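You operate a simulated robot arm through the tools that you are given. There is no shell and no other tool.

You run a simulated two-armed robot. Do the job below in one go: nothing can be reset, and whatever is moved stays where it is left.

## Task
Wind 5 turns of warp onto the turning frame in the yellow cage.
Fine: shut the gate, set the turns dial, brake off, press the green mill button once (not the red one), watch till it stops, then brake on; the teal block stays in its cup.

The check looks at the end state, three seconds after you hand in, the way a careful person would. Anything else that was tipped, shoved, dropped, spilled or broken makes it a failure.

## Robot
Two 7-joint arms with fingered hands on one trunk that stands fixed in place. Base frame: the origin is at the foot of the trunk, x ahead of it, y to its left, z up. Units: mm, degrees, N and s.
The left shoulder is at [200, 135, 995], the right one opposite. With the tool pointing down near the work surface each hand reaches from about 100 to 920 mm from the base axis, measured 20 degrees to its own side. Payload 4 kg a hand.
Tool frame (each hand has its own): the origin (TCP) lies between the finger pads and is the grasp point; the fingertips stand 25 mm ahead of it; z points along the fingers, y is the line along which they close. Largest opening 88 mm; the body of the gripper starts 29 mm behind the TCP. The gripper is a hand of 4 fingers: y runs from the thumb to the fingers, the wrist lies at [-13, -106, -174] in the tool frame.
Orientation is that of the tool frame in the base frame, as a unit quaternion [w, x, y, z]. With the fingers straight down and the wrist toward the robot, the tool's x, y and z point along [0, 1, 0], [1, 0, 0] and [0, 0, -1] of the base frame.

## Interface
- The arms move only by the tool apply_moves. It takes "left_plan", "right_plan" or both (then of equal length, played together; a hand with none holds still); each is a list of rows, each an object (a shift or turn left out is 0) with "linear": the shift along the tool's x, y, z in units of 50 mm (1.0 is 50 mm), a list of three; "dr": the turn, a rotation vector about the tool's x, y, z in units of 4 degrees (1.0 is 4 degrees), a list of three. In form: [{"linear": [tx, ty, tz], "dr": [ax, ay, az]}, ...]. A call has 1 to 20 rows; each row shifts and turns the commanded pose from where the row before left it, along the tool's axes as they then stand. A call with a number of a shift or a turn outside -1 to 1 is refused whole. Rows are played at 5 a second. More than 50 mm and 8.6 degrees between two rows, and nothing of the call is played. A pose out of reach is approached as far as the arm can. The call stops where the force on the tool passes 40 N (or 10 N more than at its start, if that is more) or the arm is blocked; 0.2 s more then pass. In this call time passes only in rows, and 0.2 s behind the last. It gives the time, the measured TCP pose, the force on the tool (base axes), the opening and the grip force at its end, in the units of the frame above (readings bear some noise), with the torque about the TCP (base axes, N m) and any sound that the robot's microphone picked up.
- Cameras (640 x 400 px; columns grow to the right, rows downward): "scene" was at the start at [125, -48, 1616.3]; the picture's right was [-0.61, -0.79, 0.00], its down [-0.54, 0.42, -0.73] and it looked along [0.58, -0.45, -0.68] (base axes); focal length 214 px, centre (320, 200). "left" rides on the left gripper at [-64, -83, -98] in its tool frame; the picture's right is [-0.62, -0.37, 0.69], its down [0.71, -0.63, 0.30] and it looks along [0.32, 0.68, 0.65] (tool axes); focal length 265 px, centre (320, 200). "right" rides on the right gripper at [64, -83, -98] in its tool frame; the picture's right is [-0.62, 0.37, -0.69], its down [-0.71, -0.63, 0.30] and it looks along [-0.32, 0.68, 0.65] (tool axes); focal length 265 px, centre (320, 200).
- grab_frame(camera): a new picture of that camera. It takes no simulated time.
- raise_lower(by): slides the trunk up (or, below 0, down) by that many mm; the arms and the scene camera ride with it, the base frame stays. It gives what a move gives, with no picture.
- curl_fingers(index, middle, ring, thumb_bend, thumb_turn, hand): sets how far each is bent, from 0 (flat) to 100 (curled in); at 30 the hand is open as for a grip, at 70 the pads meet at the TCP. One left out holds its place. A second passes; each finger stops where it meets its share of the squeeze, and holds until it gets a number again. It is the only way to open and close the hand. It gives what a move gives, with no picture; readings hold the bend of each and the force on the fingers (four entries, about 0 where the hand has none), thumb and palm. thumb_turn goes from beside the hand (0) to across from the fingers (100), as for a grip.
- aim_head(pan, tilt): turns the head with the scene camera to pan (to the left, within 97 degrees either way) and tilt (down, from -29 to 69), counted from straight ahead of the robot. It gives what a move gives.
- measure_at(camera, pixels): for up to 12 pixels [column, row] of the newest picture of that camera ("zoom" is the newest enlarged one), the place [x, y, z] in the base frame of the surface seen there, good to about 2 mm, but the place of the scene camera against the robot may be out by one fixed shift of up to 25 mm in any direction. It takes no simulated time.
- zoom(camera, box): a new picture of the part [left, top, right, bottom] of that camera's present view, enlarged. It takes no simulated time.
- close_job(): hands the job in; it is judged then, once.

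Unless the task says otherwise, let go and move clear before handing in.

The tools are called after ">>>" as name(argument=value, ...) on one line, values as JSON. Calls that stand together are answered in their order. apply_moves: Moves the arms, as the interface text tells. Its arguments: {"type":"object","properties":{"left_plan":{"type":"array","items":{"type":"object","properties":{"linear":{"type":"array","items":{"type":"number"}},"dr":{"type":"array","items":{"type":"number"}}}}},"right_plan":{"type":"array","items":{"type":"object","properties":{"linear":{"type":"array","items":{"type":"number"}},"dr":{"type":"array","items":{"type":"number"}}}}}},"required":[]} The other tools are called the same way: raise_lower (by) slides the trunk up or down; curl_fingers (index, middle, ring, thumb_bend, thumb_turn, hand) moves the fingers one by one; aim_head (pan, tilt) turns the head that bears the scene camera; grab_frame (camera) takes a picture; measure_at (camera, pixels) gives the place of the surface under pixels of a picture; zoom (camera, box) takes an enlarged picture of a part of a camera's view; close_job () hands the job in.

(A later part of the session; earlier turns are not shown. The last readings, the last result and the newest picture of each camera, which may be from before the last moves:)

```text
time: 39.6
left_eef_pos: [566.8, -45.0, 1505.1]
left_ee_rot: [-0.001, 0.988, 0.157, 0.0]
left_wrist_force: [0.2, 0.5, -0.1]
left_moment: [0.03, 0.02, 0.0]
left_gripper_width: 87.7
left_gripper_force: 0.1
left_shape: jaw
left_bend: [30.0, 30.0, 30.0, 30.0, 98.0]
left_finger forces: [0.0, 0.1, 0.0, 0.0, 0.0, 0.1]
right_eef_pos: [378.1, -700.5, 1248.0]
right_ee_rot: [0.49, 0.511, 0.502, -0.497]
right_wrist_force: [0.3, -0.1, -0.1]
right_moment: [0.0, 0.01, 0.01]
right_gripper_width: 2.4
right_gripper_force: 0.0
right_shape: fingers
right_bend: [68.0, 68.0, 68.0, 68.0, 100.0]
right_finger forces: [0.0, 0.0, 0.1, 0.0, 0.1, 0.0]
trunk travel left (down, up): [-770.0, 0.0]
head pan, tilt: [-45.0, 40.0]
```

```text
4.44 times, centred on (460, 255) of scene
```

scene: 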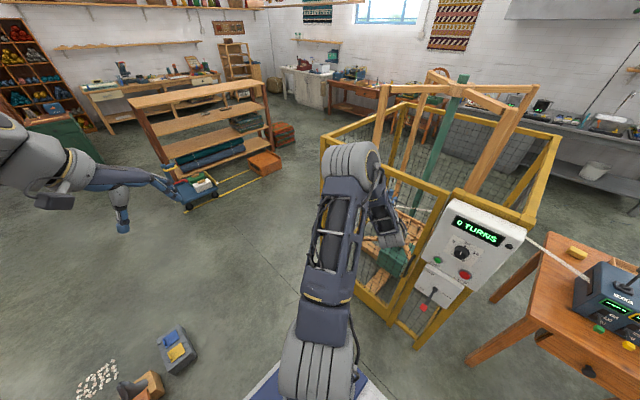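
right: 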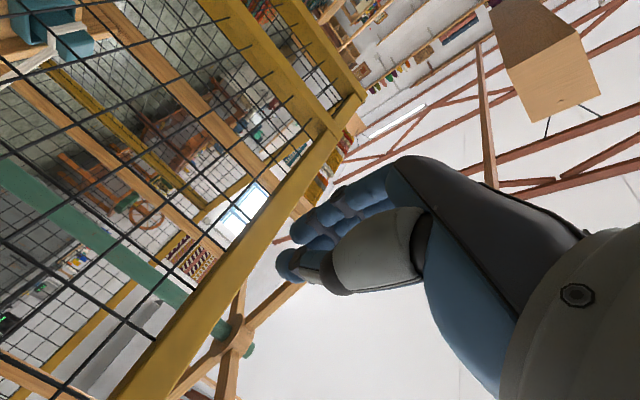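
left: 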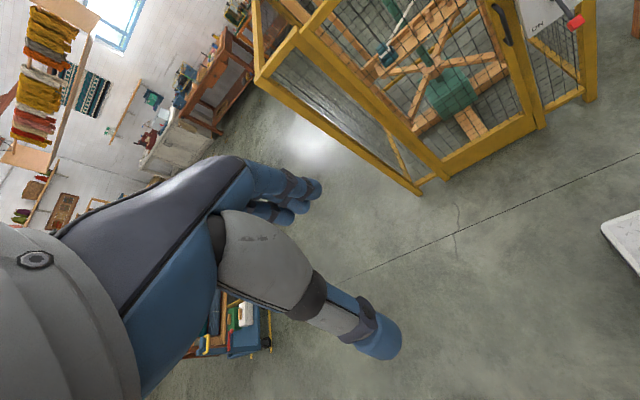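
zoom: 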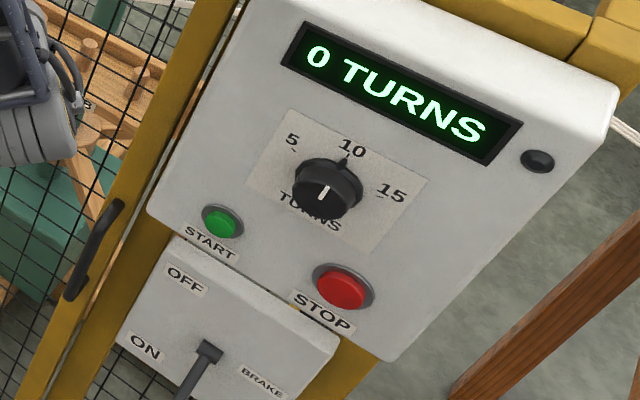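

Comparing both cameras, the head camera reads z about 14 mm too high (red knob 718 vs ~729, ON label 684 vs 700). I'll move the right hand, opened, in front of the dial at a safe standoff (y≈-665) and measure with the wrist camera.

>>> apply_moves(right_plan=[{"linear": [0, -0.6, -0.7]}, {"linear": [0.4, -0.8, 0]}, {"linear": [0.4, -0.8, 0]}, {"linear": [0.4, -0.8, 0]}, {"linear": [0.4, -0.8, 0]}, {"linear": [0.4, -0.8, 0]}, {"linear": [0.3, -0.8, 0]}])

>>> grab_frame(camera="scene")

>>> grab_frame(camera="right")

```text
time: 41.2
left_eef_pos: [567.8, -44.1, 1506.8]
left_ee_rot: [-0.001, 0.988, 0.156, -0.001]
left_wrist_force: [1.0, -0.2, 0.0]
left_moment: [0.01, 0.04, -0.03]
left_gripper_width: 87.8
left_gripper_force: 0.1
left_shape: jaw
left_bend: [30.0, 30.0, 30.0, 30.0, 98.0]
left_finger forces: [0.0, 0.0, 0.0, 0.0, 0.1, 0.0]
right_eef_pos: [109.2, -657.8, 1132.7]
right_ee_rot: [0.491, 0.51, 0.502, -0.496]
right_wrist_force: [0.2, -0.3, -0.3]
right_moment: [0.01, 0.03, -0.02]
right_gripper_width: 2.5
right_gripper_force: 0.1
right_shape: fingers
right_bend: [68.0, 68.0, 68.0, 68.0, 100.0]
right_finger forces: [0.0, 0.0, 0.0, 0.1, 0.1, 0.0]
trunk travel left (down, up): [-770.0, 0.0]
head pan, tilt: [-45.0, 40.0]
```

```text
taken
```

scene: 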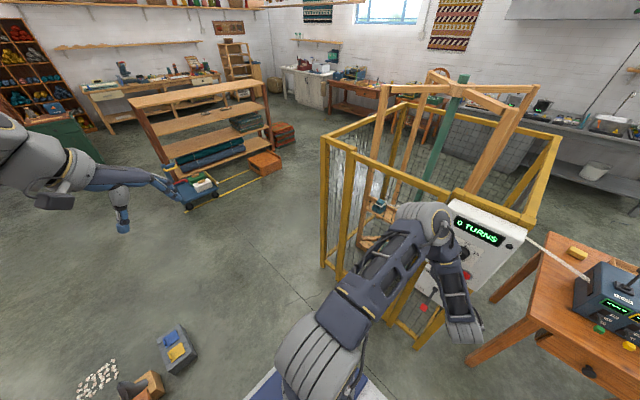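

```text
taken
```

right: 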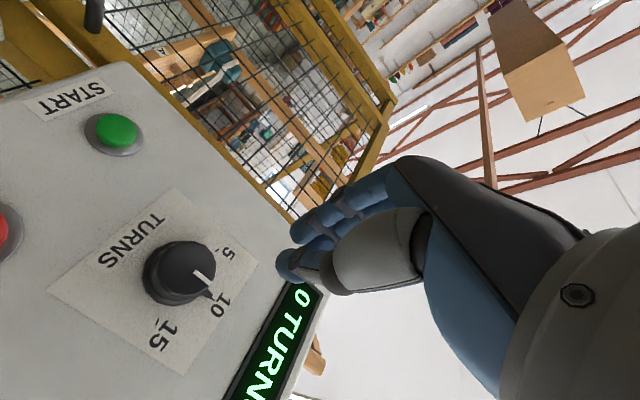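

The wrist camera shows the dial (center px (180,272), pointer toward "10" at (215,305), "5" at (228,250)) and START at (115,130). I'll measure these, and check the elbow's clearance.

>>> measure_at(camera="right", pixels=[[180, 262], [200, 277], [210, 293], [228, 250], [217, 308], [165, 335], [115, 130], [112, 140], [5, 230], [100, 180], [150, 290], [240, 300]])

>>> measure_at(camera="scene", pixels=[[430, 215], [465, 330], [455, 290], [440, 240], [400, 230], [470, 270]])

>>> zoom(camera="right", box=[60, 180, 280, 380])

>>> zoom(camera="scene", box=[360, 180, 520, 360])

```text
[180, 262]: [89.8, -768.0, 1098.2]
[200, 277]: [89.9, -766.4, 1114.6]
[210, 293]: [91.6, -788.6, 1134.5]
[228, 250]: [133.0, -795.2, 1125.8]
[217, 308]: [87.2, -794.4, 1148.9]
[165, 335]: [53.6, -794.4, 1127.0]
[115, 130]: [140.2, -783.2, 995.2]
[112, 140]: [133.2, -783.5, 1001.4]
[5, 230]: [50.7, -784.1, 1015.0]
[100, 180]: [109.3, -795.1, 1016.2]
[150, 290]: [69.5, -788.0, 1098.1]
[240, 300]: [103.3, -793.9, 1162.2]
```

```text
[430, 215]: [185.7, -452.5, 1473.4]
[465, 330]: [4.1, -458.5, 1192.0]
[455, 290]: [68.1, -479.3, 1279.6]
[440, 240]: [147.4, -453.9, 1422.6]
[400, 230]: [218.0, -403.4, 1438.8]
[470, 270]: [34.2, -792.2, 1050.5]
```

```text
2.00 times, centred on (170, 280) of right
```

zoom: 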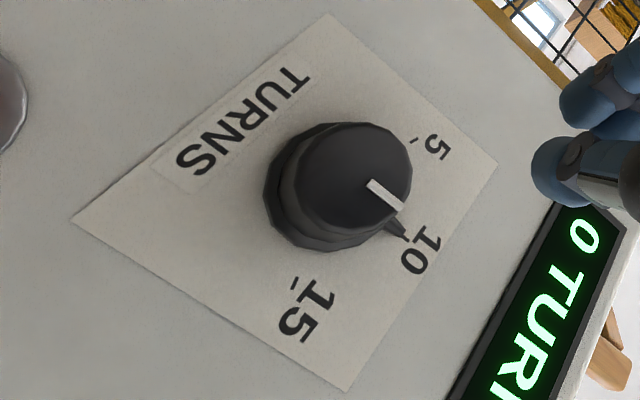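

```text
2.22 times, centred on (440, 270) of scene
```

zoom: 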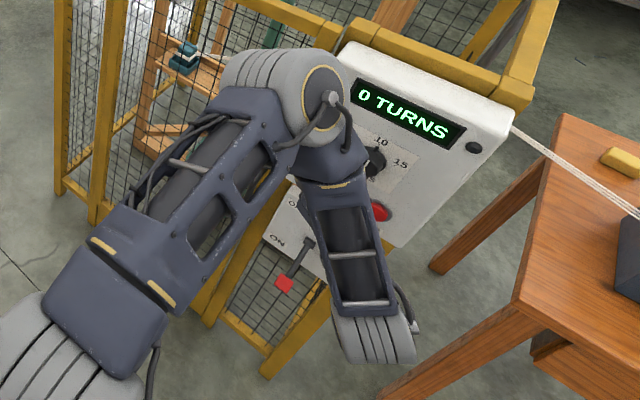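

The panel face is at y≈-795 and the knob front at y≈-767. I'll pin down the knob's centre from its face edges in this zoom.

>>> zoom(camera="right", box=[130, 220, 240, 320])

>>> measure_at(camera="right", pixels=[[186, 266], [188, 244], [212, 262], [160, 272], [180, 292], [172, 250], [200, 285], [206, 250], [165, 285], [226, 248], [214, 252]])

```text
4.00 times, centred on (185, 270) of right
```

zoom: 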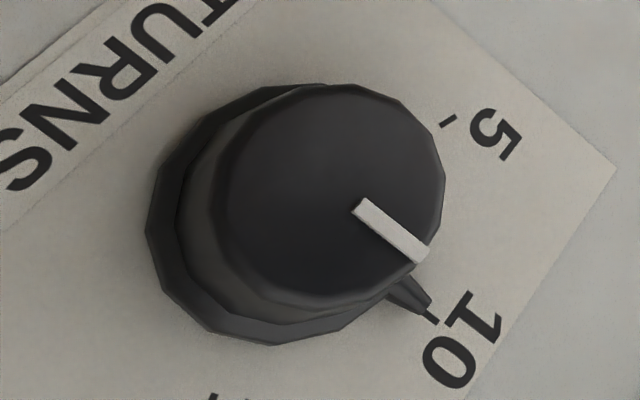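

```text
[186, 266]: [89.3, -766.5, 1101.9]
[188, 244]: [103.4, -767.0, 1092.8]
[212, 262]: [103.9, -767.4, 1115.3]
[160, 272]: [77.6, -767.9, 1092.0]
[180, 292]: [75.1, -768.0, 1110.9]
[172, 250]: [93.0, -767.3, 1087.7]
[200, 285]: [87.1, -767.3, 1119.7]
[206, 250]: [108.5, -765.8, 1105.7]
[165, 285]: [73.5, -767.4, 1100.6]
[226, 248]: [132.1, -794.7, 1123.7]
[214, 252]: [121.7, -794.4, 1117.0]
```

Knob centre is (91, 1103.5), diameter ≈37, front at y=-767; the "5" mark is about 62-66° counter-clockwise from "10". I'll open the hand, line up at y≈-715 and test the wrist rotation in free space first.

>>> curl_fingers(hand="right", index=30, middle=30, ring=30, thumb_bend=30, thumb_turn=98)

>>> apply_moves(right_plan=[{"linear": [0.29, -0.18, 0.55]}, {"linear": [0.29, -0.18, 0.55]}])

>>> grab_frame(camera="right")

```text
time: 42.2
left_eef_pos: [567.1, -46.0, 1506.3]
left_ee_rot: [0.0, 0.988, 0.157, -0.001]
left_wrist_force: [-0.4, 0.6, 0.0]
left_moment: [0.0, -0.02, -0.01]
left_gripper_width: 87.7
left_gripper_force: 0.0
left_shape: jaw
left_bend: [30.0, 30.0, 30.0, 30.0, 98.0]
left_finger forces: [0.0, 0.1, 0.0, 0.0, 0.0, 0.1]
right_eef_pos: [109.7, -659.2, 1133.5]
right_ee_rot: [0.491, 0.51, 0.502, -0.496]
right_wrist_force: [-0.9, 0.5, 0.0]
right_moment: [-0.02, 0.01, 0.01]
right_gripper_width: 84.8
right_gripper_force: 0.1
right_shape: fingers
right_bend: [30.0, 30.0, 30.0, 30.0, 96.0]
right_finger forces: [0.0, 0.0, 0.0, 0.1, 0.0, 0.0]
trunk travel left (down, up): [-770.0, 0.0]
head pan, tilt: [-45.0, 40.0]
```

```text
time: 42.8
left_eef_pos: [567.7, -44.9, 1505.9]
left_ee_rot: [0.001, 0.988, 0.156, -0.001]
left_wrist_force: [-0.4, 0.4, -0.7]
left_moment: [0.03, -0.01, 0.0]
left_gripper_width: 87.7
left_gripper_force: 0.0
left_shape: jaw
left_bend: [30.0, 30.0, 30.0, 30.0, 98.0]
left_finger forces: [0.0, 0.0, 0.1, 0.0, 0.0, 0.0]
right_eef_pos: [90.1, -713.6, 1101.8]
right_ee_rot: [0.49, 0.511, 0.502, -0.497]
right_wrist_force: [0.1, 0.3, 0.4]
right_moment: [-0.01, 0.0, 0.03]
right_gripper_width: 84.4
right_gripper_force: 0.1
right_shape: fingers
right_bend: [30.0, 30.0, 30.0, 30.0, 96.0]
right_finger forces: [0.0, 0.0, 0.0, 0.1, 0.1, 0.1]
trunk travel left (down, up): [-770.0, 0.0]
head pan, tilt: [-45.0, 40.0]
```

```text
taken
```

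right: 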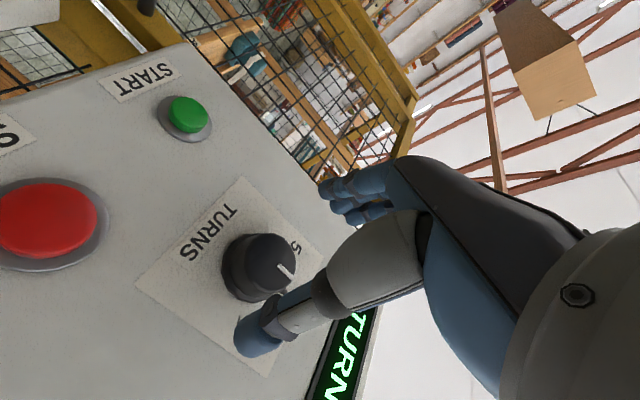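

Lined up at (90,-714,1102), fingertips ~28 mm short of the knob. Now a test rotation of about -60° about the tool axis in free space.

>>> apply_moves(right_plan=[{"dr": [0, 0, -1]}, {"dr": [0, 0, -1]}, {"dr": [0, 0, -1]}, {"dr": [0, 0, -1]}, {"dr": [0, 0, -1]}, {"dr": [0, 0, -1]}, {"dr": [0, 0, -1]}, {"dr": [0, 0, -1]}, {"dr": [0, 0, -1]}, {"dr": [0, 0, -1]}, {"dr": [0, 0, -1]}, {"dr": [0, 0, -1]}, {"dr": [0, 0, -1]}, {"dr": [0, 0, -1]}, {"dr": [0, 0, -1]}])

>>> grab_frame(camera="right")

>>> grab_frame(camera="scene")

```text
time: 46.0
left_eef_pos: [568.3, -46.3, 1506.4]
left_ee_rot: [0.0, 0.988, 0.157, 0.0]
left_wrist_force: [-0.1, -0.1, 0.6]
left_moment: [-0.03, 0.0, -0.03]
left_gripper_width: 87.8
left_gripper_force: 0.1
left_shape: jaw
left_bend: [30.0, 30.0, 30.0, 30.0, 98.0]
left_finger forces: [0.0, 0.0, 0.0, 0.0, 0.0, 0.1]
right_eef_pos: [90.8, -713.1, 1101.2]
right_ee_rot: [0.176, 0.192, 0.69, -0.675]
right_wrist_force: [-0.1, -1.0, -0.1]
right_moment: [-0.01, 0.0, 0.02]
right_gripper_width: 84.6
right_gripper_force: 0.1
right_shape: fingers
right_bend: [30.0, 30.0, 30.0, 30.0, 96.0]
right_finger forces: [0.0, 0.0, 0.0, 0.1, 0.0, 0.1]
trunk travel left (down, up): [-770.0, 0.0]
head pan, tilt: [-45.0, 40.0]
```

```text
taken
```

right: 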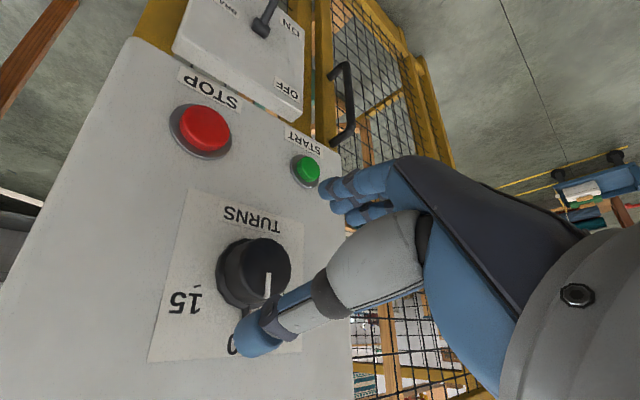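

```text
taken
```

scene: 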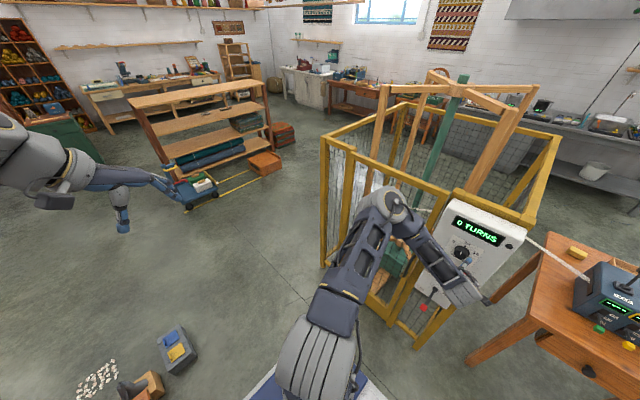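

The rotation is feasible with the TCP staying on axis. I'll rotate back to the start angle and then advance onto the knob.

>>> apply_moves(right_plan=[{"dr": [0, 0, 1]}, {"dr": [0, 0, 1]}, {"dr": [0, 0, 1]}, {"dr": [0, 0, 1]}, {"dr": [0, 0, 1]}, {"dr": [0, 0, 1]}, {"dr": [0, 0, 1]}, {"dr": [0, 0, 1]}, {"dr": [0, 0, 1]}, {"dr": [0, 0, 1]}, {"dr": [0, 0, 1]}, {"dr": [0, 0, 1]}, {"dr": [0, 0, 1]}, {"dr": [0, 0, 1]}, {"dr": [0, 0, 1]}])

>>> apply_moves(right_plan=[{"linear": [0, 0, 0.4]}, {"linear": [0, 0, 0.3]}, {"linear": [0, 0, 0.2]}])

>>> grab_frame(camera="right")

>>> grab_frame(camera="scene")

```text
time: 49.2
left_eef_pos: [567.2, -44.8, 1506.0]
left_ee_rot: [-0.001, 0.988, 0.156, 0.001]
left_wrist_force: [0.8, 0.0, -0.5]
left_moment: [0.03, 0.02, 0.0]
left_gripper_width: 87.4
left_gripper_force: 0.1
left_shape: jaw
left_bend: [30.0, 30.0, 30.0, 30.0, 98.0]
left_finger forces: [0.1, 0.1, 0.1, 0.0, 0.0, 0.1]
right_eef_pos: [91.0, -713.4, 1102.3]
right_ee_rot: [0.491, 0.512, 0.502, -0.496]
right_wrist_force: [-0.1, 0.3, 0.2]
right_moment: [0.0, -0.02, 0.0]
right_gripper_width: 84.5
right_gripper_force: 0.0
right_shape: fingers
right_bend: [30.0, 30.0, 30.0, 30.0, 96.0]
right_finger forces: [0.1, 0.1, 0.0, 0.1, 0.0, 0.0]
trunk travel left (down, up): [-770.0, 0.0]
head pan, tilt: [-45.0, 40.0]
```

```text
time: 50.0
left_eef_pos: [568.3, -44.7, 1505.5]
left_ee_rot: [-0.001, 0.988, 0.157, 0.0]
left_wrist_force: [0.1, -0.4, -0.1]
left_moment: [-0.04, 0.01, 0.0]
left_gripper_width: 87.3
left_gripper_force: 0.1
left_shape: jaw
left_bend: [30.0, 30.0, 30.0, 30.0, 98.0]
left_finger forces: [0.2, 0.0, 0.1, 0.1, 0.1, 0.0]
right_eef_pos: [91.3, -758.4, 1100.6]
right_ee_rot: [0.49, 0.511, 0.502, -0.497]
right_wrist_force: [-0.5, -0.1, -0.1]
right_moment: [0.02, -0.03, -0.02]
right_gripper_width: 84.6
right_gripper_force: 0.0
right_shape: fingers
right_bend: [30.0, 30.0, 30.0, 30.0, 96.0]
right_finger forces: [0.0, 0.0, 0.1, 0.0, 0.1, 0.0]
trunk travel left (down, up): [-770.0, 0.0]
head pan, tilt: [-45.0, 40.0]
```

```text
taken
```

right: 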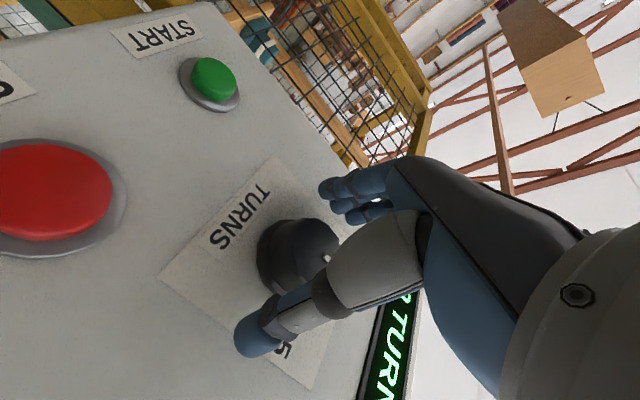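

```text
taken
```

scene: 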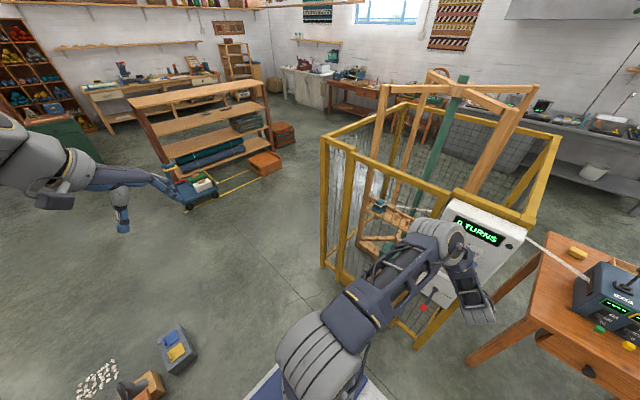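

The knob sits between thumb and fingers with the TCP at (91,-758,1101). I'll close onto it.

>>> curl_fingers(hand="right", index=60, middle=60, ring=60, thumb_bend=60)

>>> grab_frame(camera="right")

```text
time: 51.0
left_eef_pos: [568.2, -44.6, 1505.8]
left_ee_rot: [0.0, 0.988, 0.156, 0.0]
left_wrist_force: [0.4, -0.3, -0.1]
left_moment: [0.01, -0.01, -0.01]
left_gripper_width: 87.4
left_gripper_force: 0.0
left_shape: jaw
left_bend: [30.0, 30.0, 30.0, 30.0, 98.0]
left_finger forces: [0.1, 0.1, 0.0, 0.0, 0.1, 0.0]
right_eef_pos: [90.2, -757.7, 1100.8]
right_ee_rot: [0.491, 0.511, 0.503, -0.495]
right_wrist_force: [7.1, 0.1, -0.4]
right_moment: [0.0, 0.06, 0.21]
right_gripper_width: 32.5
right_gripper_force: 6.5
right_shape: fingers
right_bend: [54.0, 54.0, 59.0, 55.0, 98.0]
right_finger forces: [3.8, 5.6, 0.7, 0.0, 3.5, 0.0]
trunk travel left (down, up): [-770.0, 0.0]
head pan, tilt: [-45.0, 40.0]
```

```text
taken
```

right: 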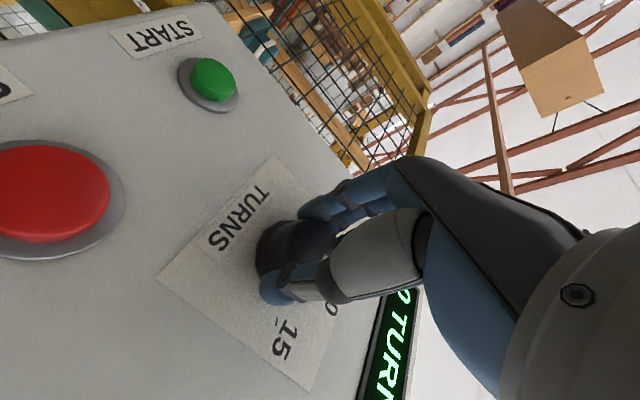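

The knob is gripped (index 3.8, middle 5.6, thumb 3.5 N). I'll turn counter-clockwise by 32° first and look.

>>> apply_moves(right_plan=[{"dr": [0, 0, -1]}, {"dr": [0, 0, -1]}, {"dr": [0, 0, -1]}, {"dr": [0, 0, -1]}, {"dr": [0, 0, -1]}, {"dr": [0, 0, -1]}, {"dr": [0, 0, -1]}, {"dr": [0, 0, -1]}])

>>> grab_frame(camera="right")

>>> zoom(camera="scene", box=[420, 190, 520, 290])

```text
time: 52.8
left_eef_pos: [567.6, -45.2, 1505.1]
left_ee_rot: [0.0, 0.988, 0.157, -0.001]
left_wrist_force: [-0.2, -0.3, 0.6]
left_moment: [0.02, 0.0, 0.02]
left_gripper_width: 87.3
left_gripper_force: 0.1
left_shape: jaw
left_bend: [30.0, 30.0, 30.0, 30.0, 98.0]
left_finger forces: [0.0, 0.1, 0.1, 0.0, 0.0, 0.0]
right_eef_pos: [89.5, -757.4, 1100.7]
right_ee_rot: [0.333, 0.353, 0.623, -0.613]
right_wrist_force: [0.8, 0.5, -1.8]
right_moment: [0.0, -0.04, -0.04]
right_gripper_width: 32.6
right_gripper_force: 5.7
right_shape: fingers
right_bend: [55.0, 55.0, 60.0, 54.0, 98.0]
right_finger forces: [2.4, 3.9, 0.0, 0.0, 5.2, 0.0]
trunk travel left (down, up): [-770.0, 0.0]
head pan, tilt: [-45.0, 40.0]
```

```text
taken
```

right: 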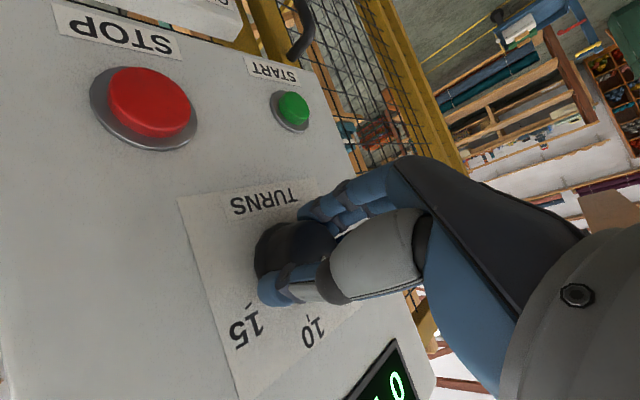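

```text
4.00 times, centred on (470, 240) of scene
```

zoom: 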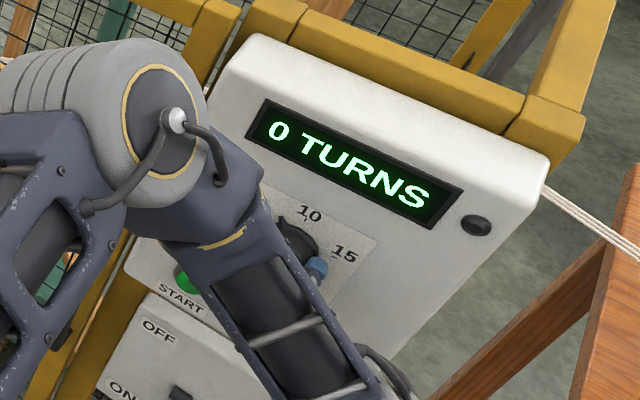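

The knob pointer has left "10" (seen at zoom (282,222)). I'll continue with another 32°.

>>> apply_moves(right_plan=[{"dr": [0, 0, -1]}, {"dr": [0, 0, -1]}, {"dr": [0, 0, -1]}, {"dr": [0, 0, -1]}, {"dr": [0, 0, -1]}, {"dr": [0, 0, -1]}, {"dr": [0, 0, -1]}, {"dr": [0, 0, -1]}])

>>> zoom(camera="right", box=[160, 160, 400, 360])

>>> zoom(camera="scene", box=[420, 190, 520, 290])

```text
time: 54.6
left_eef_pos: [567.6, -45.1, 1505.8]
left_ee_rot: [0.0, 0.988, 0.157, 0.0]
left_wrist_force: [0.7, 0.3, 0.1]
left_moment: [-0.03, -0.03, -0.02]
left_gripper_width: 87.7
left_gripper_force: 0.2
left_shape: jaw
left_bend: [30.0, 30.0, 30.0, 30.0, 98.0]
left_finger forces: [0.2, 0.0, 0.0, 0.0, 0.0, 0.1]
right_eef_pos: [89.7, -757.3, 1100.4]
right_ee_rot: [0.152, 0.167, 0.696, -0.681]
right_wrist_force: [-2.6, 0.7, 0.7]
right_moment: [-0.09, -0.03, -0.11]
right_gripper_width: 32.8
right_gripper_force: 5.4
right_shape: fingers
right_bend: [57.0, 57.0, 60.0, 53.0, 97.0]
right_finger forces: [1.9, 2.4, 0.0, 0.0, 6.8, 0.0]
trunk travel left (down, up): [-770.0, 0.0]
head pan, tilt: [-45.0, 40.0]
```

```text
2.00 times, centred on (280, 260) of right
```

zoom: 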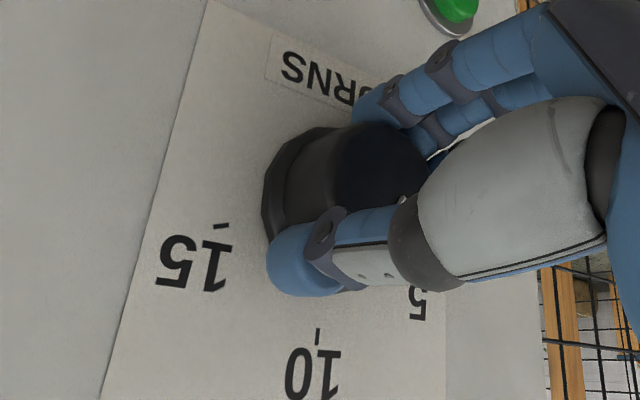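

```text
4.00 times, centred on (470, 240) of scene
```

zoom: 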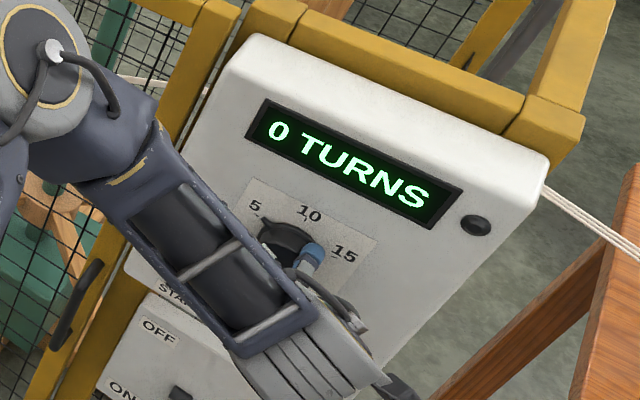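

The pointer now appears at the "5" tick (zoom (262,220)). I'll release the knob and back off to verify.

>>> curl_fingers(hand="right", index=32, middle=32, ring=32, thumb_bend=32)

>>> apply_moves(right_plan=[{"linear": [0, 0, -0.5]}, {"linear": [0, 0, -0.6]}, {"linear": [0, 0, -0.6]}])

>>> zoom(camera="right", box=[100, 180, 340, 380])

>>> zoom(camera="scene", box=[430, 210, 500, 280])

```text
time: 55.6
left_eef_pos: [567.2, -45.7, 1505.7]
left_ee_rot: [0.001, 0.988, 0.156, 0.0]
left_wrist_force: [0.6, -0.5, 0.5]
left_moment: [-0.01, 0.0, 0.01]
left_gripper_width: 87.6
left_gripper_force: 0.0
left_shape: jaw
left_bend: [30.0, 30.0, 30.0, 30.0, 98.0]
left_finger forces: [0.0, 0.1, 0.0, 0.1, 0.1, 0.1]
right_eef_pos: [90.7, -758.0, 1100.1]
right_ee_rot: [0.153, 0.167, 0.697, -0.681]
right_wrist_force: [-0.8, -0.6, -1.1]
right_moment: [0.0, -0.02, 0.02]
right_gripper_width: 80.0
right_gripper_force: 0.0
right_shape: fingers
right_bend: [32.0, 32.0, 32.0, 32.0, 96.0]
right_finger forces: [0.1, 0.1, 0.0, 0.0, 0.1, 0.1]
trunk travel left (down, up): [-770.0, 0.0]
head pan, tilt: [-45.0, 40.0]
```

```text
time: 56.4
left_eef_pos: [567.3, -46.0, 1505.3]
left_ee_rot: [0.0, 0.988, 0.157, 0.0]
left_wrist_force: [-0.2, -0.5, -0.2]
left_moment: [-0.02, 0.02, -0.01]
left_gripper_width: 87.5
left_gripper_force: 0.1
left_shape: jaw
left_bend: [30.0, 30.0, 30.0, 30.0, 98.0]
left_finger forces: [0.1, 0.0, 0.0, 0.0, 0.0, 0.0]
right_eef_pos: [91.8, -671.6, 1101.9]
right_ee_rot: [0.153, 0.168, 0.696, -0.681]
right_wrist_force: [0.2, -0.3, -0.4]
right_moment: [0.01, -0.01, 0.03]
right_gripper_width: 80.4
right_gripper_force: 0.0
right_shape: fingers
right_bend: [32.0, 32.0, 32.0, 32.0, 96.0]
right_finger forces: [0.1, 0.1, 0.0, 0.0, 0.1, 0.0]
trunk travel left (down, up): [-770.0, 0.0]
head pan, tilt: [-45.0, 40.0]
```

```text
2.00 times, centred on (220, 280) of right
```

zoom: 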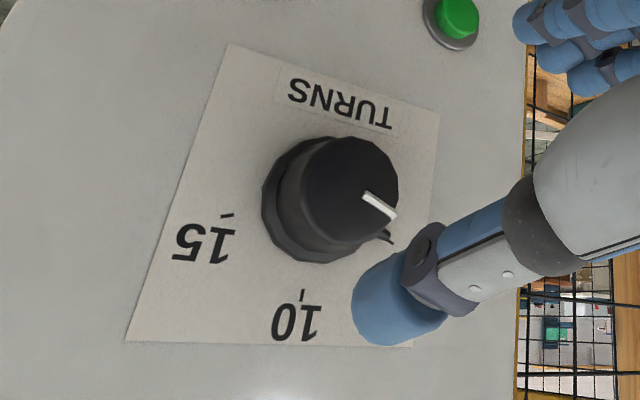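

```text
5.71 times, centred on (465, 245) of scene
```

zoom: 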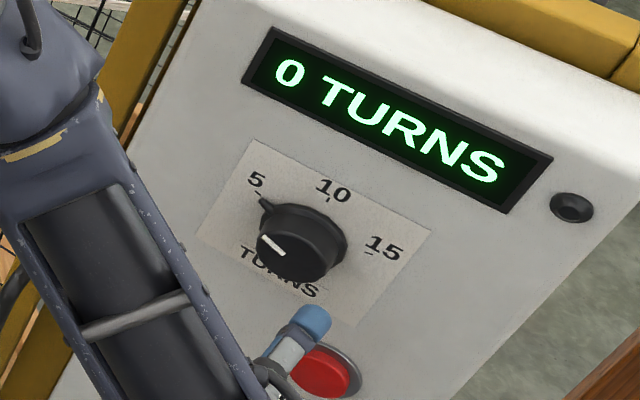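

The pointer now sits right at the "5" tick (zoom (262,202) vs tick (257,193)). I'll measure the exact angles to be sure.

>>> measure_at(camera="zoom", pixels=[[263, 203], [257, 193], [328, 200], [369, 252], [290, 255], [272, 212], [262, 240], [284, 253]])

>>> apply_moves(right_plan=[{"linear": [0, 0, -0.2], "dr": [0, 0, 1]}, {"dr": [0, 0, 1]}, {"dr": [0, 0, 1]}, {"dr": [0, 0, 1]}, {"dr": [0, 0, 1]}, {"dr": [0, 0, 1]}, {"dr": [0, 0, 1]}, {"dr": [0, 0, 1]}])

>>> grab_frame(camera="right")

>>> zoom(camera="right", box=[100, 180, 340, 380])

```text
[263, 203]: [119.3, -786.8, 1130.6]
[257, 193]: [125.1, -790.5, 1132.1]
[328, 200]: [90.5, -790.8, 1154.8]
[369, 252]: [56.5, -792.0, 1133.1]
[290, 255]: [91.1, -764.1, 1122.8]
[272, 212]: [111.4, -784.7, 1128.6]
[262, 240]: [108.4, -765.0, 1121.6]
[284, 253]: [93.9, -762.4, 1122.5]
```

```text
time: 58.2
left_eef_pos: [568.1, -44.3, 1505.5]
left_ee_rot: [0.0, 0.988, 0.156, -0.001]
left_wrist_force: [0.6, 1.0, -0.3]
left_moment: [0.0, -0.03, 0.02]
left_gripper_width: 87.7
left_gripper_force: 0.1
left_shape: jaw
left_bend: [30.0, 30.0, 30.0, 30.0, 98.0]
left_finger forces: [0.0, 0.1, 0.1, 0.0, 0.0, 0.0]
right_eef_pos: [91.9, -663.6, 1101.7]
right_ee_rot: [0.336, 0.353, 0.623, -0.613]
right_wrist_force: [0.3, 0.3, -0.2]
right_moment: [-0.04, 0.02, 0.01]
right_gripper_width: 80.6
right_gripper_force: 0.0
right_shape: fingers
right_bend: [32.0, 32.0, 32.0, 32.0, 96.0]
right_finger forces: [0.1, 0.0, 0.0, 0.0, 0.0, 0.0]
trunk travel left (down, up): [-770.0, 0.0]
head pan, tilt: [-45.0, 40.0]
```

```text
taken
```

right: 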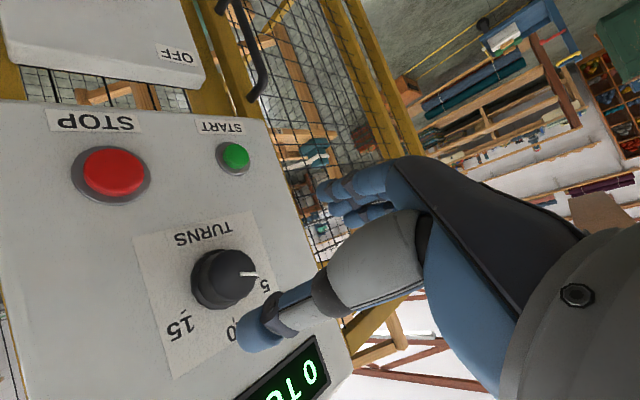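

```text
2.00 times, centred on (220, 280) of right
```

zoom: 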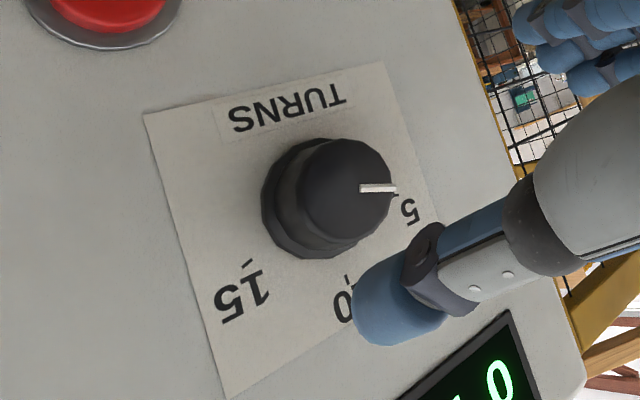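

The ticks put "5" at about 66° and the pointer reads about 65°, so the dial is set to 5. Next the brake: I'll lower the trunk 170 mm, rotate the hand back and pinch the fingers, staying clear at y≈-664.

>>> curl_fingers(hand="right", index=68, middle=68, ring=68, thumb_bend=68)

>>> apply_moves(right_plan=[{"linear": [0, 0, -0.1], "dr": [0, 0, 1]}, {"dr": [0, 0, 1]}, {"dr": [0, 0, 1]}, {"dr": [0, 0, 1]}, {"dr": [0, 0, 1]}, {"dr": [0, 0, 1]}, {"dr": [0, 0, 1]}, {"dr": [0, 0, 1]}])

>>> raise_lower(by=-170)

>>> grab_frame(camera="right")

>>> grab_frame(camera="scene")

>>> grab_frame(camera="left")

```text
time: 59.2
left_eef_pos: [567.0, -44.8, 1505.7]
left_ee_rot: [0.0, 0.988, 0.157, 0.0]
left_wrist_force: [0.5, 0.7, -0.1]
left_moment: [0.0, -0.03, -0.03]
left_gripper_width: 87.4
left_gripper_force: 0.0
left_shape: jaw
left_bend: [30.0, 30.0, 30.0, 30.0, 98.0]
left_finger forces: [0.1, 0.0, 0.0, 0.1, 0.0, 0.0]
right_eef_pos: [92.8, -664.7, 1103.6]
right_ee_rot: [0.334, 0.354, 0.623, -0.612]
right_wrist_force: [-0.3, 0.5, 0.1]
right_moment: [0.04, -0.01, -0.01]
right_gripper_width: 3.1
right_gripper_force: 0.0
right_shape: fingers
right_bend: [68.0, 68.0, 68.0, 68.0, 100.0]
right_finger forces: [0.0, 0.0, 0.1, 0.0, 0.0, 0.1]
trunk travel left (down, up): [-770.0, 0.0]
head pan, tilt: [-45.0, 40.0]
```

```text
time: 61.0
left_eef_pos: [567.8, -45.0, 1506.0]
left_ee_rot: [-0.001, 0.988, 0.156, 0.001]
left_wrist_force: [-0.9, 0.7, -0.1]
left_moment: [-0.04, 0.0, 0.01]
left_gripper_width: 87.6
left_gripper_force: 0.1
left_shape: jaw
left_bend: [30.0, 30.0, 30.0, 30.0, 98.0]
left_finger forces: [0.0, 0.0, 0.0, 0.0, 0.1, 0.1]
right_eef_pos: [92.4, -657.0, 1104.2]
right_ee_rot: [0.491, 0.512, 0.502, -0.495]
right_wrist_force: [0.3, -0.4, -0.7]
right_moment: [0.01, 0.04, 0.0]
right_gripper_width: 2.9
right_gripper_force: 0.1
right_shape: fingers
right_bend: [68.0, 68.0, 68.0, 68.0, 100.0]
right_finger forces: [0.0, 0.0, 0.0, 0.0, 0.0, 0.0]
trunk travel left (down, up): [-770.0, 0.0]
head pan, tilt: [-45.0, 40.0]
```

```text
time: 62.9
left_eef_pos: [566.6, -44.5, 1336.2]
left_ee_rot: [0.0, 0.988, 0.157, 0.0]
left_wrist_force: [-0.7, 0.2, -0.4]
left_moment: [0.0, 0.0, -0.01]
left_gripper_width: 87.6
left_gripper_force: 0.1
left_shape: jaw
left_bend: [30.0, 30.0, 30.0, 30.0, 98.0]
left_finger forces: [0.1, 0.0, 0.0, 0.0, 0.0, 0.1]
right_eef_pos: [91.7, -656.5, 932.7]
right_ee_rot: [0.49, 0.512, 0.502, -0.496]
right_wrist_force: [0.5, 0.4, -0.2]
right_moment: [-0.02, 0.01, 0.01]
right_gripper_width: 2.8
right_gripper_force: 0.1
right_shape: fingers
right_bend: [68.0, 68.0, 68.0, 68.0, 100.0]
right_finger forces: [0.0, 0.1, 0.0, 0.1, 0.0, 0.0]
trunk travel left (down, up): [-600.0, 170.0]
head pan, tilt: [-45.0, 40.0]
```

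```text
taken
```

right: 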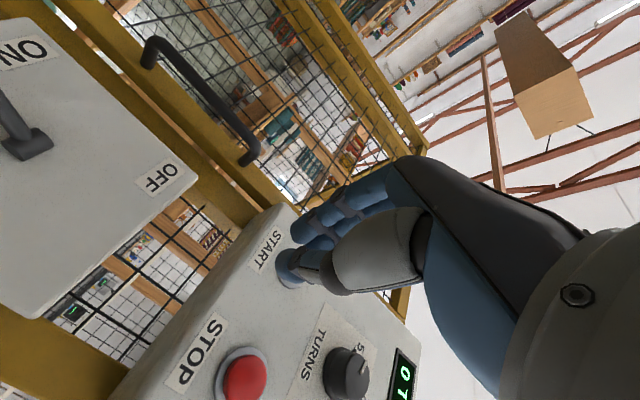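

```text
taken
```

scene: 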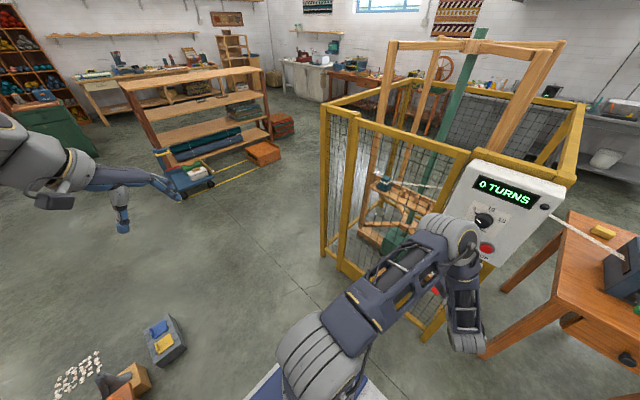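

```text
taken
```

left: 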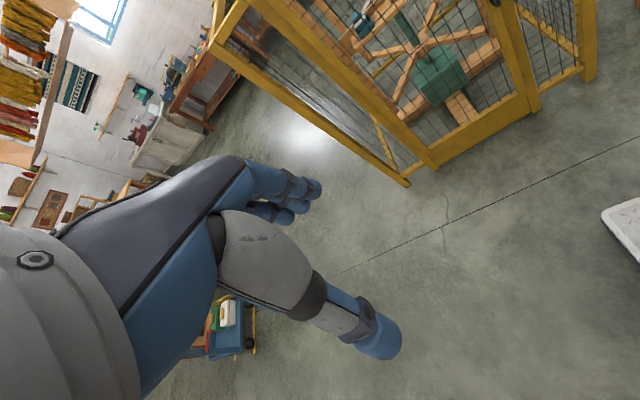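

The wrist camera sees the brake box with lever root at px (25,145), OFF at (160,180), ON at (22,52). I'll measure these, then descend in front of the knob.

>>> measure_at(camera="right", pixels=[[30, 148], [40, 140], [10, 125], [160, 180], [22, 52], [190, 180], [30, 310], [80, 200], [265, 250], [240, 375], [195, 155]])

>>> apply_moves(right_plan=[{"linear": [0.8, 0, 0]}, {"linear": [0.8, 0, 0]}, {"linear": [0.8, 0, 0]}, {"linear": [0.8, 0, 0]}, {"linear": [0.8, 0, 0]}])

>>> grab_frame(camera="right")

>>> grab_frame(camera="scene")

```text
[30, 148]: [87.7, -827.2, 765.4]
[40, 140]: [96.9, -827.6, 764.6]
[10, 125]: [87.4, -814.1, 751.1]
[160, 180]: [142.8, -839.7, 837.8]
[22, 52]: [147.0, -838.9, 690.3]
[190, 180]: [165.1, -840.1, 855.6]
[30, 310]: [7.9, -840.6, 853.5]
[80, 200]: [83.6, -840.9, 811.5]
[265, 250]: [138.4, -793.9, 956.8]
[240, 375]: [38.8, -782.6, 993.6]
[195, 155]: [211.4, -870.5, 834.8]
```

```text
time: 64.1
left_eef_pos: [567.3, -44.6, 1336.4]
left_ee_rot: [0.0, 0.988, 0.156, 0.001]
left_wrist_force: [-0.2, 0.1, -0.5]
left_moment: [0.01, -0.01, 0.0]
left_gripper_width: 87.9
left_gripper_force: 0.1
left_shape: jaw
left_bend: [30.0, 30.0, 30.0, 30.0, 98.0]
left_finger forces: [0.0, 0.0, 0.0, 0.0, 0.1, 0.0]
right_eef_pos: [91.2, -652.9, 734.0]
right_ee_rot: [0.491, 0.511, 0.502, -0.496]
right_wrist_force: [0.3, 0.1, 0.1]
right_moment: [-0.02, 0.0, -0.01]
right_gripper_width: 2.8
right_gripper_force: 0.1
right_shape: fingers
right_bend: [68.0, 68.0, 68.0, 68.0, 100.0]
right_finger forces: [0.0, 0.0, 0.1, 0.0, 0.1, 0.0]
trunk travel left (down, up): [-600.0, 170.0]
head pan, tilt: [-45.0, 40.0]
```

```text
taken
```

right: 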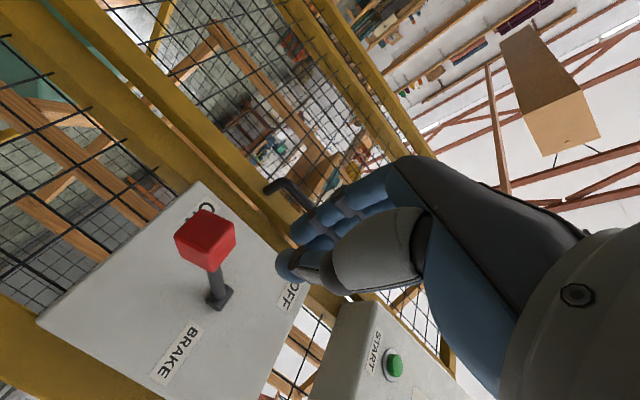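

```text
taken
```

scene: 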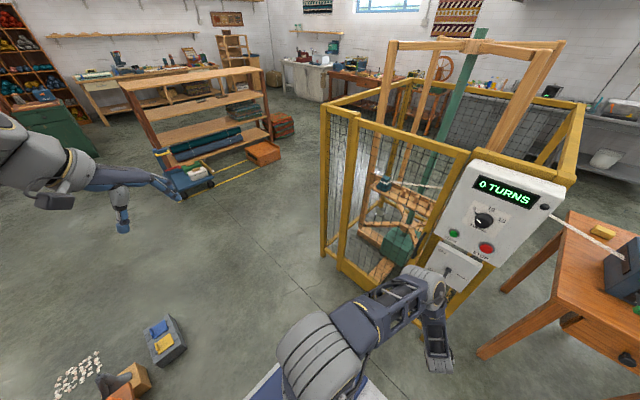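

The red knob is clear in the wrist view at px (205,238) with lever root at (218,298). I'll measure the knob's faces before going under it.

>>> measure_at(camera="right", pixels=[[205, 225], [195, 240], [225, 235], [205, 255], [213, 262], [188, 222], [180, 240], [216, 282], [218, 298], [205, 205]])

>>> zoom(camera="right", box=[140, 180, 280, 330])

```text
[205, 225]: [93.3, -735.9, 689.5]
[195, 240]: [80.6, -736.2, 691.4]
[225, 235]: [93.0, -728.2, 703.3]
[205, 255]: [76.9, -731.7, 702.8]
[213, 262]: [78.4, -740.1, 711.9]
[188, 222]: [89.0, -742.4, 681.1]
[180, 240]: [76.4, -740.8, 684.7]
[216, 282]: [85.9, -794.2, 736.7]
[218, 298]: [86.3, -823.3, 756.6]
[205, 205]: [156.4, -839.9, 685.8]
```

```text
2.67 times, centred on (210, 255) of right
```

zoom: 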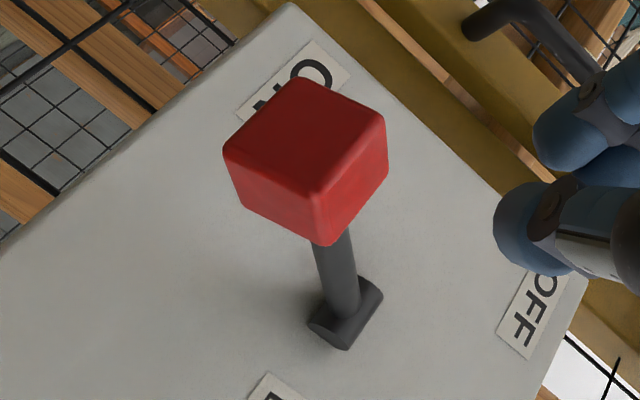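

The knob spans roughly x 76-105, y -728 to -760, z 680-712, lever ~34° below horizontal about a pivot near z=764. I'll descend to z≈622, go under it to y≈-748, then lift.

>>> apply_moves(right_plan=[{"linear": [0.75, 0, 0]}, {"linear": [0.75, 0, 0]}, {"linear": [0.75, 0, 0]}, {"linear": [0, 0, 0.6]}, {"linear": [0, 0, 0.6]}, {"linear": [0, 0, 0.6]}])

>>> grab_frame(camera="right")

>>> zoom(camera="scene", box=[380, 220, 520, 380])

```text
time: 65.5
left_eef_pos: [568.3, -44.8, 1335.4]
left_ee_rot: [0.0, 0.988, 0.155, 0.0]
left_wrist_force: [-0.4, -1.1, 0.5]
left_moment: [0.01, -0.01, 0.01]
left_gripper_width: 87.7
left_gripper_force: 0.1
left_shape: jaw
left_bend: [30.0, 30.0, 30.0, 30.0, 98.0]
left_finger forces: [0.1, 0.0, 0.0, 0.1, 0.1, 0.1]
right_eef_pos: [91.4, -668.0, 625.1]
right_ee_rot: [0.49, 0.511, 0.502, -0.497]
right_wrist_force: [-0.2, -1.2, 0.0]
right_moment: [0.0, 0.0, 0.03]
right_gripper_width: 2.4
right_gripper_force: 0.1
right_shape: fingers
right_bend: [68.0, 68.0, 68.0, 68.0, 100.0]
right_finger forces: [0.1, 0.1, 0.1, 0.1, 0.1, 0.0]
right hand out of reach, approached as far as the arm can: row 4, 5, 6
trunk travel left (down, up): [-600.0, 170.0]
head pan, tilt: [-45.0, 40.0]
```

```text
taken
```

right: 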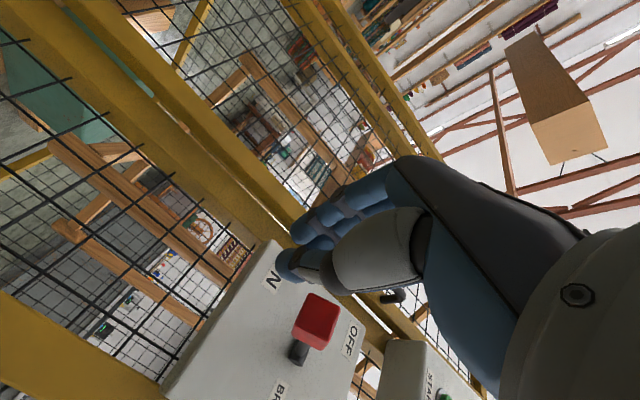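

```text
2.50 times, centred on (450, 300) of scene
```

zoom: 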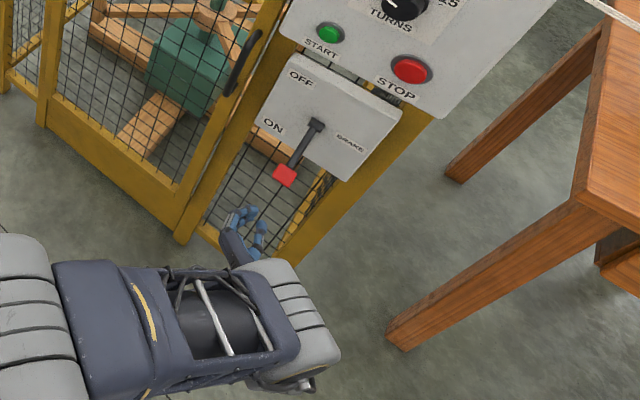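

Going under the lever is out of reach at this trunk height (stopped at y=-668). I'll raise the hand 200 mm in front of the knob and lower the trunk 200 mm, for a better arm posture.

>>> apply_moves(right_plan=[{"linear": [-0.6, 0, -0.2]}, {"linear": [-0.85, 0, 0]}, {"linear": [-0.85, 0, 0]}, {"linear": [-0.85, 0, 0]}, {"linear": [-0.85, 0, 0]}])

>>> raise_lower(by=-200)

>>> grab_frame(camera="right")

>>> grab_frame(camera="scene")

```text
time: 66.7
left_eef_pos: [567.5, -45.3, 1335.7]
left_ee_rot: [0.001, 0.988, 0.156, 0.0]
left_wrist_force: [-0.4, -0.5, 0.4]
left_moment: [-0.01, 0.02, -0.01]
left_gripper_width: 87.8
left_gripper_force: 0.0
left_shape: jaw
left_bend: [30.0, 30.0, 30.0, 30.0, 98.0]
left_finger forces: [0.0, 0.0, 0.0, 0.0, 0.0, 0.0]
right_eef_pos: [91.3, -662.9, 825.2]
right_ee_rot: [0.491, 0.511, 0.502, -0.496]
right_wrist_force: [-0.9, 0.7, 0.6]
right_moment: [0.01, 0.0, 0.0]
right_gripper_width: 2.9
right_gripper_force: 0.0
right_shape: fingers
right_bend: [68.0, 68.0, 68.0, 68.0, 100.0]
right_finger forces: [0.1, 0.0, 0.0, 0.0, 0.0, 0.1]
trunk travel left (down, up): [-600.0, 170.0]
head pan, tilt: [-45.0, 40.0]
```

```text
time: 68.9
left_eef_pos: [567.5, -45.2, 1135.6]
left_ee_rot: [0.0, 0.988, 0.156, 0.0]
left_wrist_force: [0.4, -0.2, -0.1]
left_moment: [-0.04, 0.01, 0.01]
left_gripper_width: 87.4
left_gripper_force: 0.1
left_shape: jaw
left_bend: [30.0, 30.0, 30.0, 30.0, 98.0]
left_finger forces: [0.0, 0.0, 0.1, 0.0, 0.0, 0.0]
right_eef_pos: [90.7, -662.5, 626.3]
right_ee_rot: [0.49, 0.511, 0.502, -0.496]
right_wrist_force: [0.0, -0.2, -0.6]
right_moment: [0.0, -0.01, 0.0]
right_gripper_width: 2.5
right_gripper_force: 0.0
right_shape: fingers
right_bend: [68.0, 68.0, 68.0, 68.0, 100.0]
right_finger forces: [0.0, 0.0, 0.0, 0.1, 0.0, 0.0]
trunk travel left (down, up): [-400.0, 370.0]
head pan, tilt: [-45.0, 40.0]
```

```text
taken
```

right: 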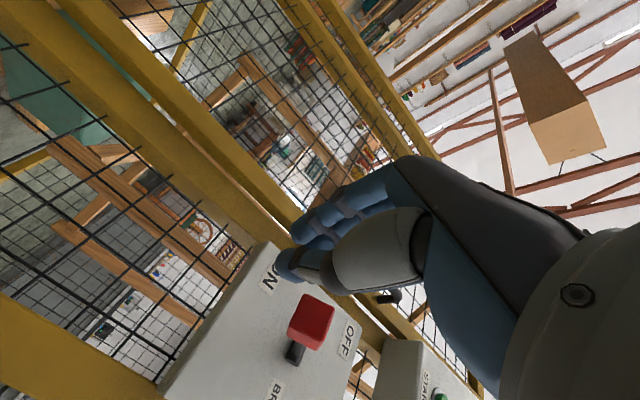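

```text
taken
```

scene: 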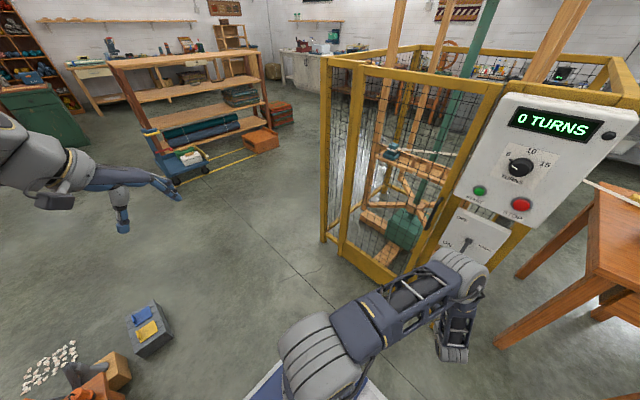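

Now at (91,-662,626) with shoulder at 795. I'll move forward under the lever.

>>> apply_moves(right_plan=[{"linear": [0.05, 0, 0.6]}, {"linear": [0, 0, 0.6]}, {"linear": [0, 0, 0.5]}])

>>> grab_frame(camera="right")

>>> zoom(camera="scene", box=[400, 180, 540, 340])

```text
time: 69.7
left_eef_pos: [567.3, -45.8, 1136.1]
left_ee_rot: [0.0, 0.988, 0.156, 0.0]
left_wrist_force: [-0.8, -0.4, -0.4]
left_moment: [0.03, -0.01, 0.03]
left_gripper_width: 87.5
left_gripper_force: 0.1
left_shape: jaw
left_bend: [30.0, 30.0, 30.0, 30.0, 98.0]
left_finger forces: [0.1, 0.0, 0.0, 0.1, 0.1, 0.1]
right_eef_pos: [89.3, -747.2, 621.6]
right_ee_rot: [0.49, 0.511, 0.502, -0.497]
right_wrist_force: [0.8, 0.1, -0.5]
right_moment: [-0.02, 0.0, 0.0]
right_gripper_width: 2.9
right_gripper_force: 0.1
right_shape: fingers
right_bend: [68.0, 68.0, 68.0, 68.0, 100.0]
right_finger forces: [0.1, 0.1, 0.0, 0.1, 0.0, 0.0]
trunk travel left (down, up): [-400.0, 370.0]
head pan, tilt: [-45.0, 40.0]
```

```text
taken
```

right: 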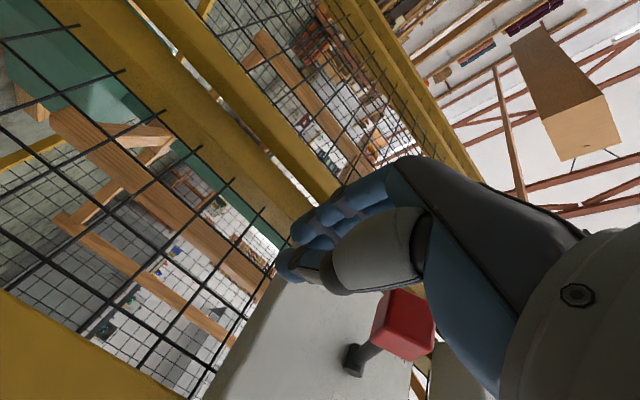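

```text
2.50 times, centred on (470, 260) of scene
```

zoom: 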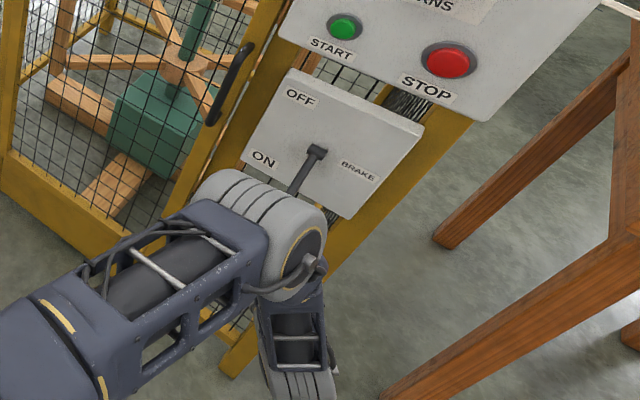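

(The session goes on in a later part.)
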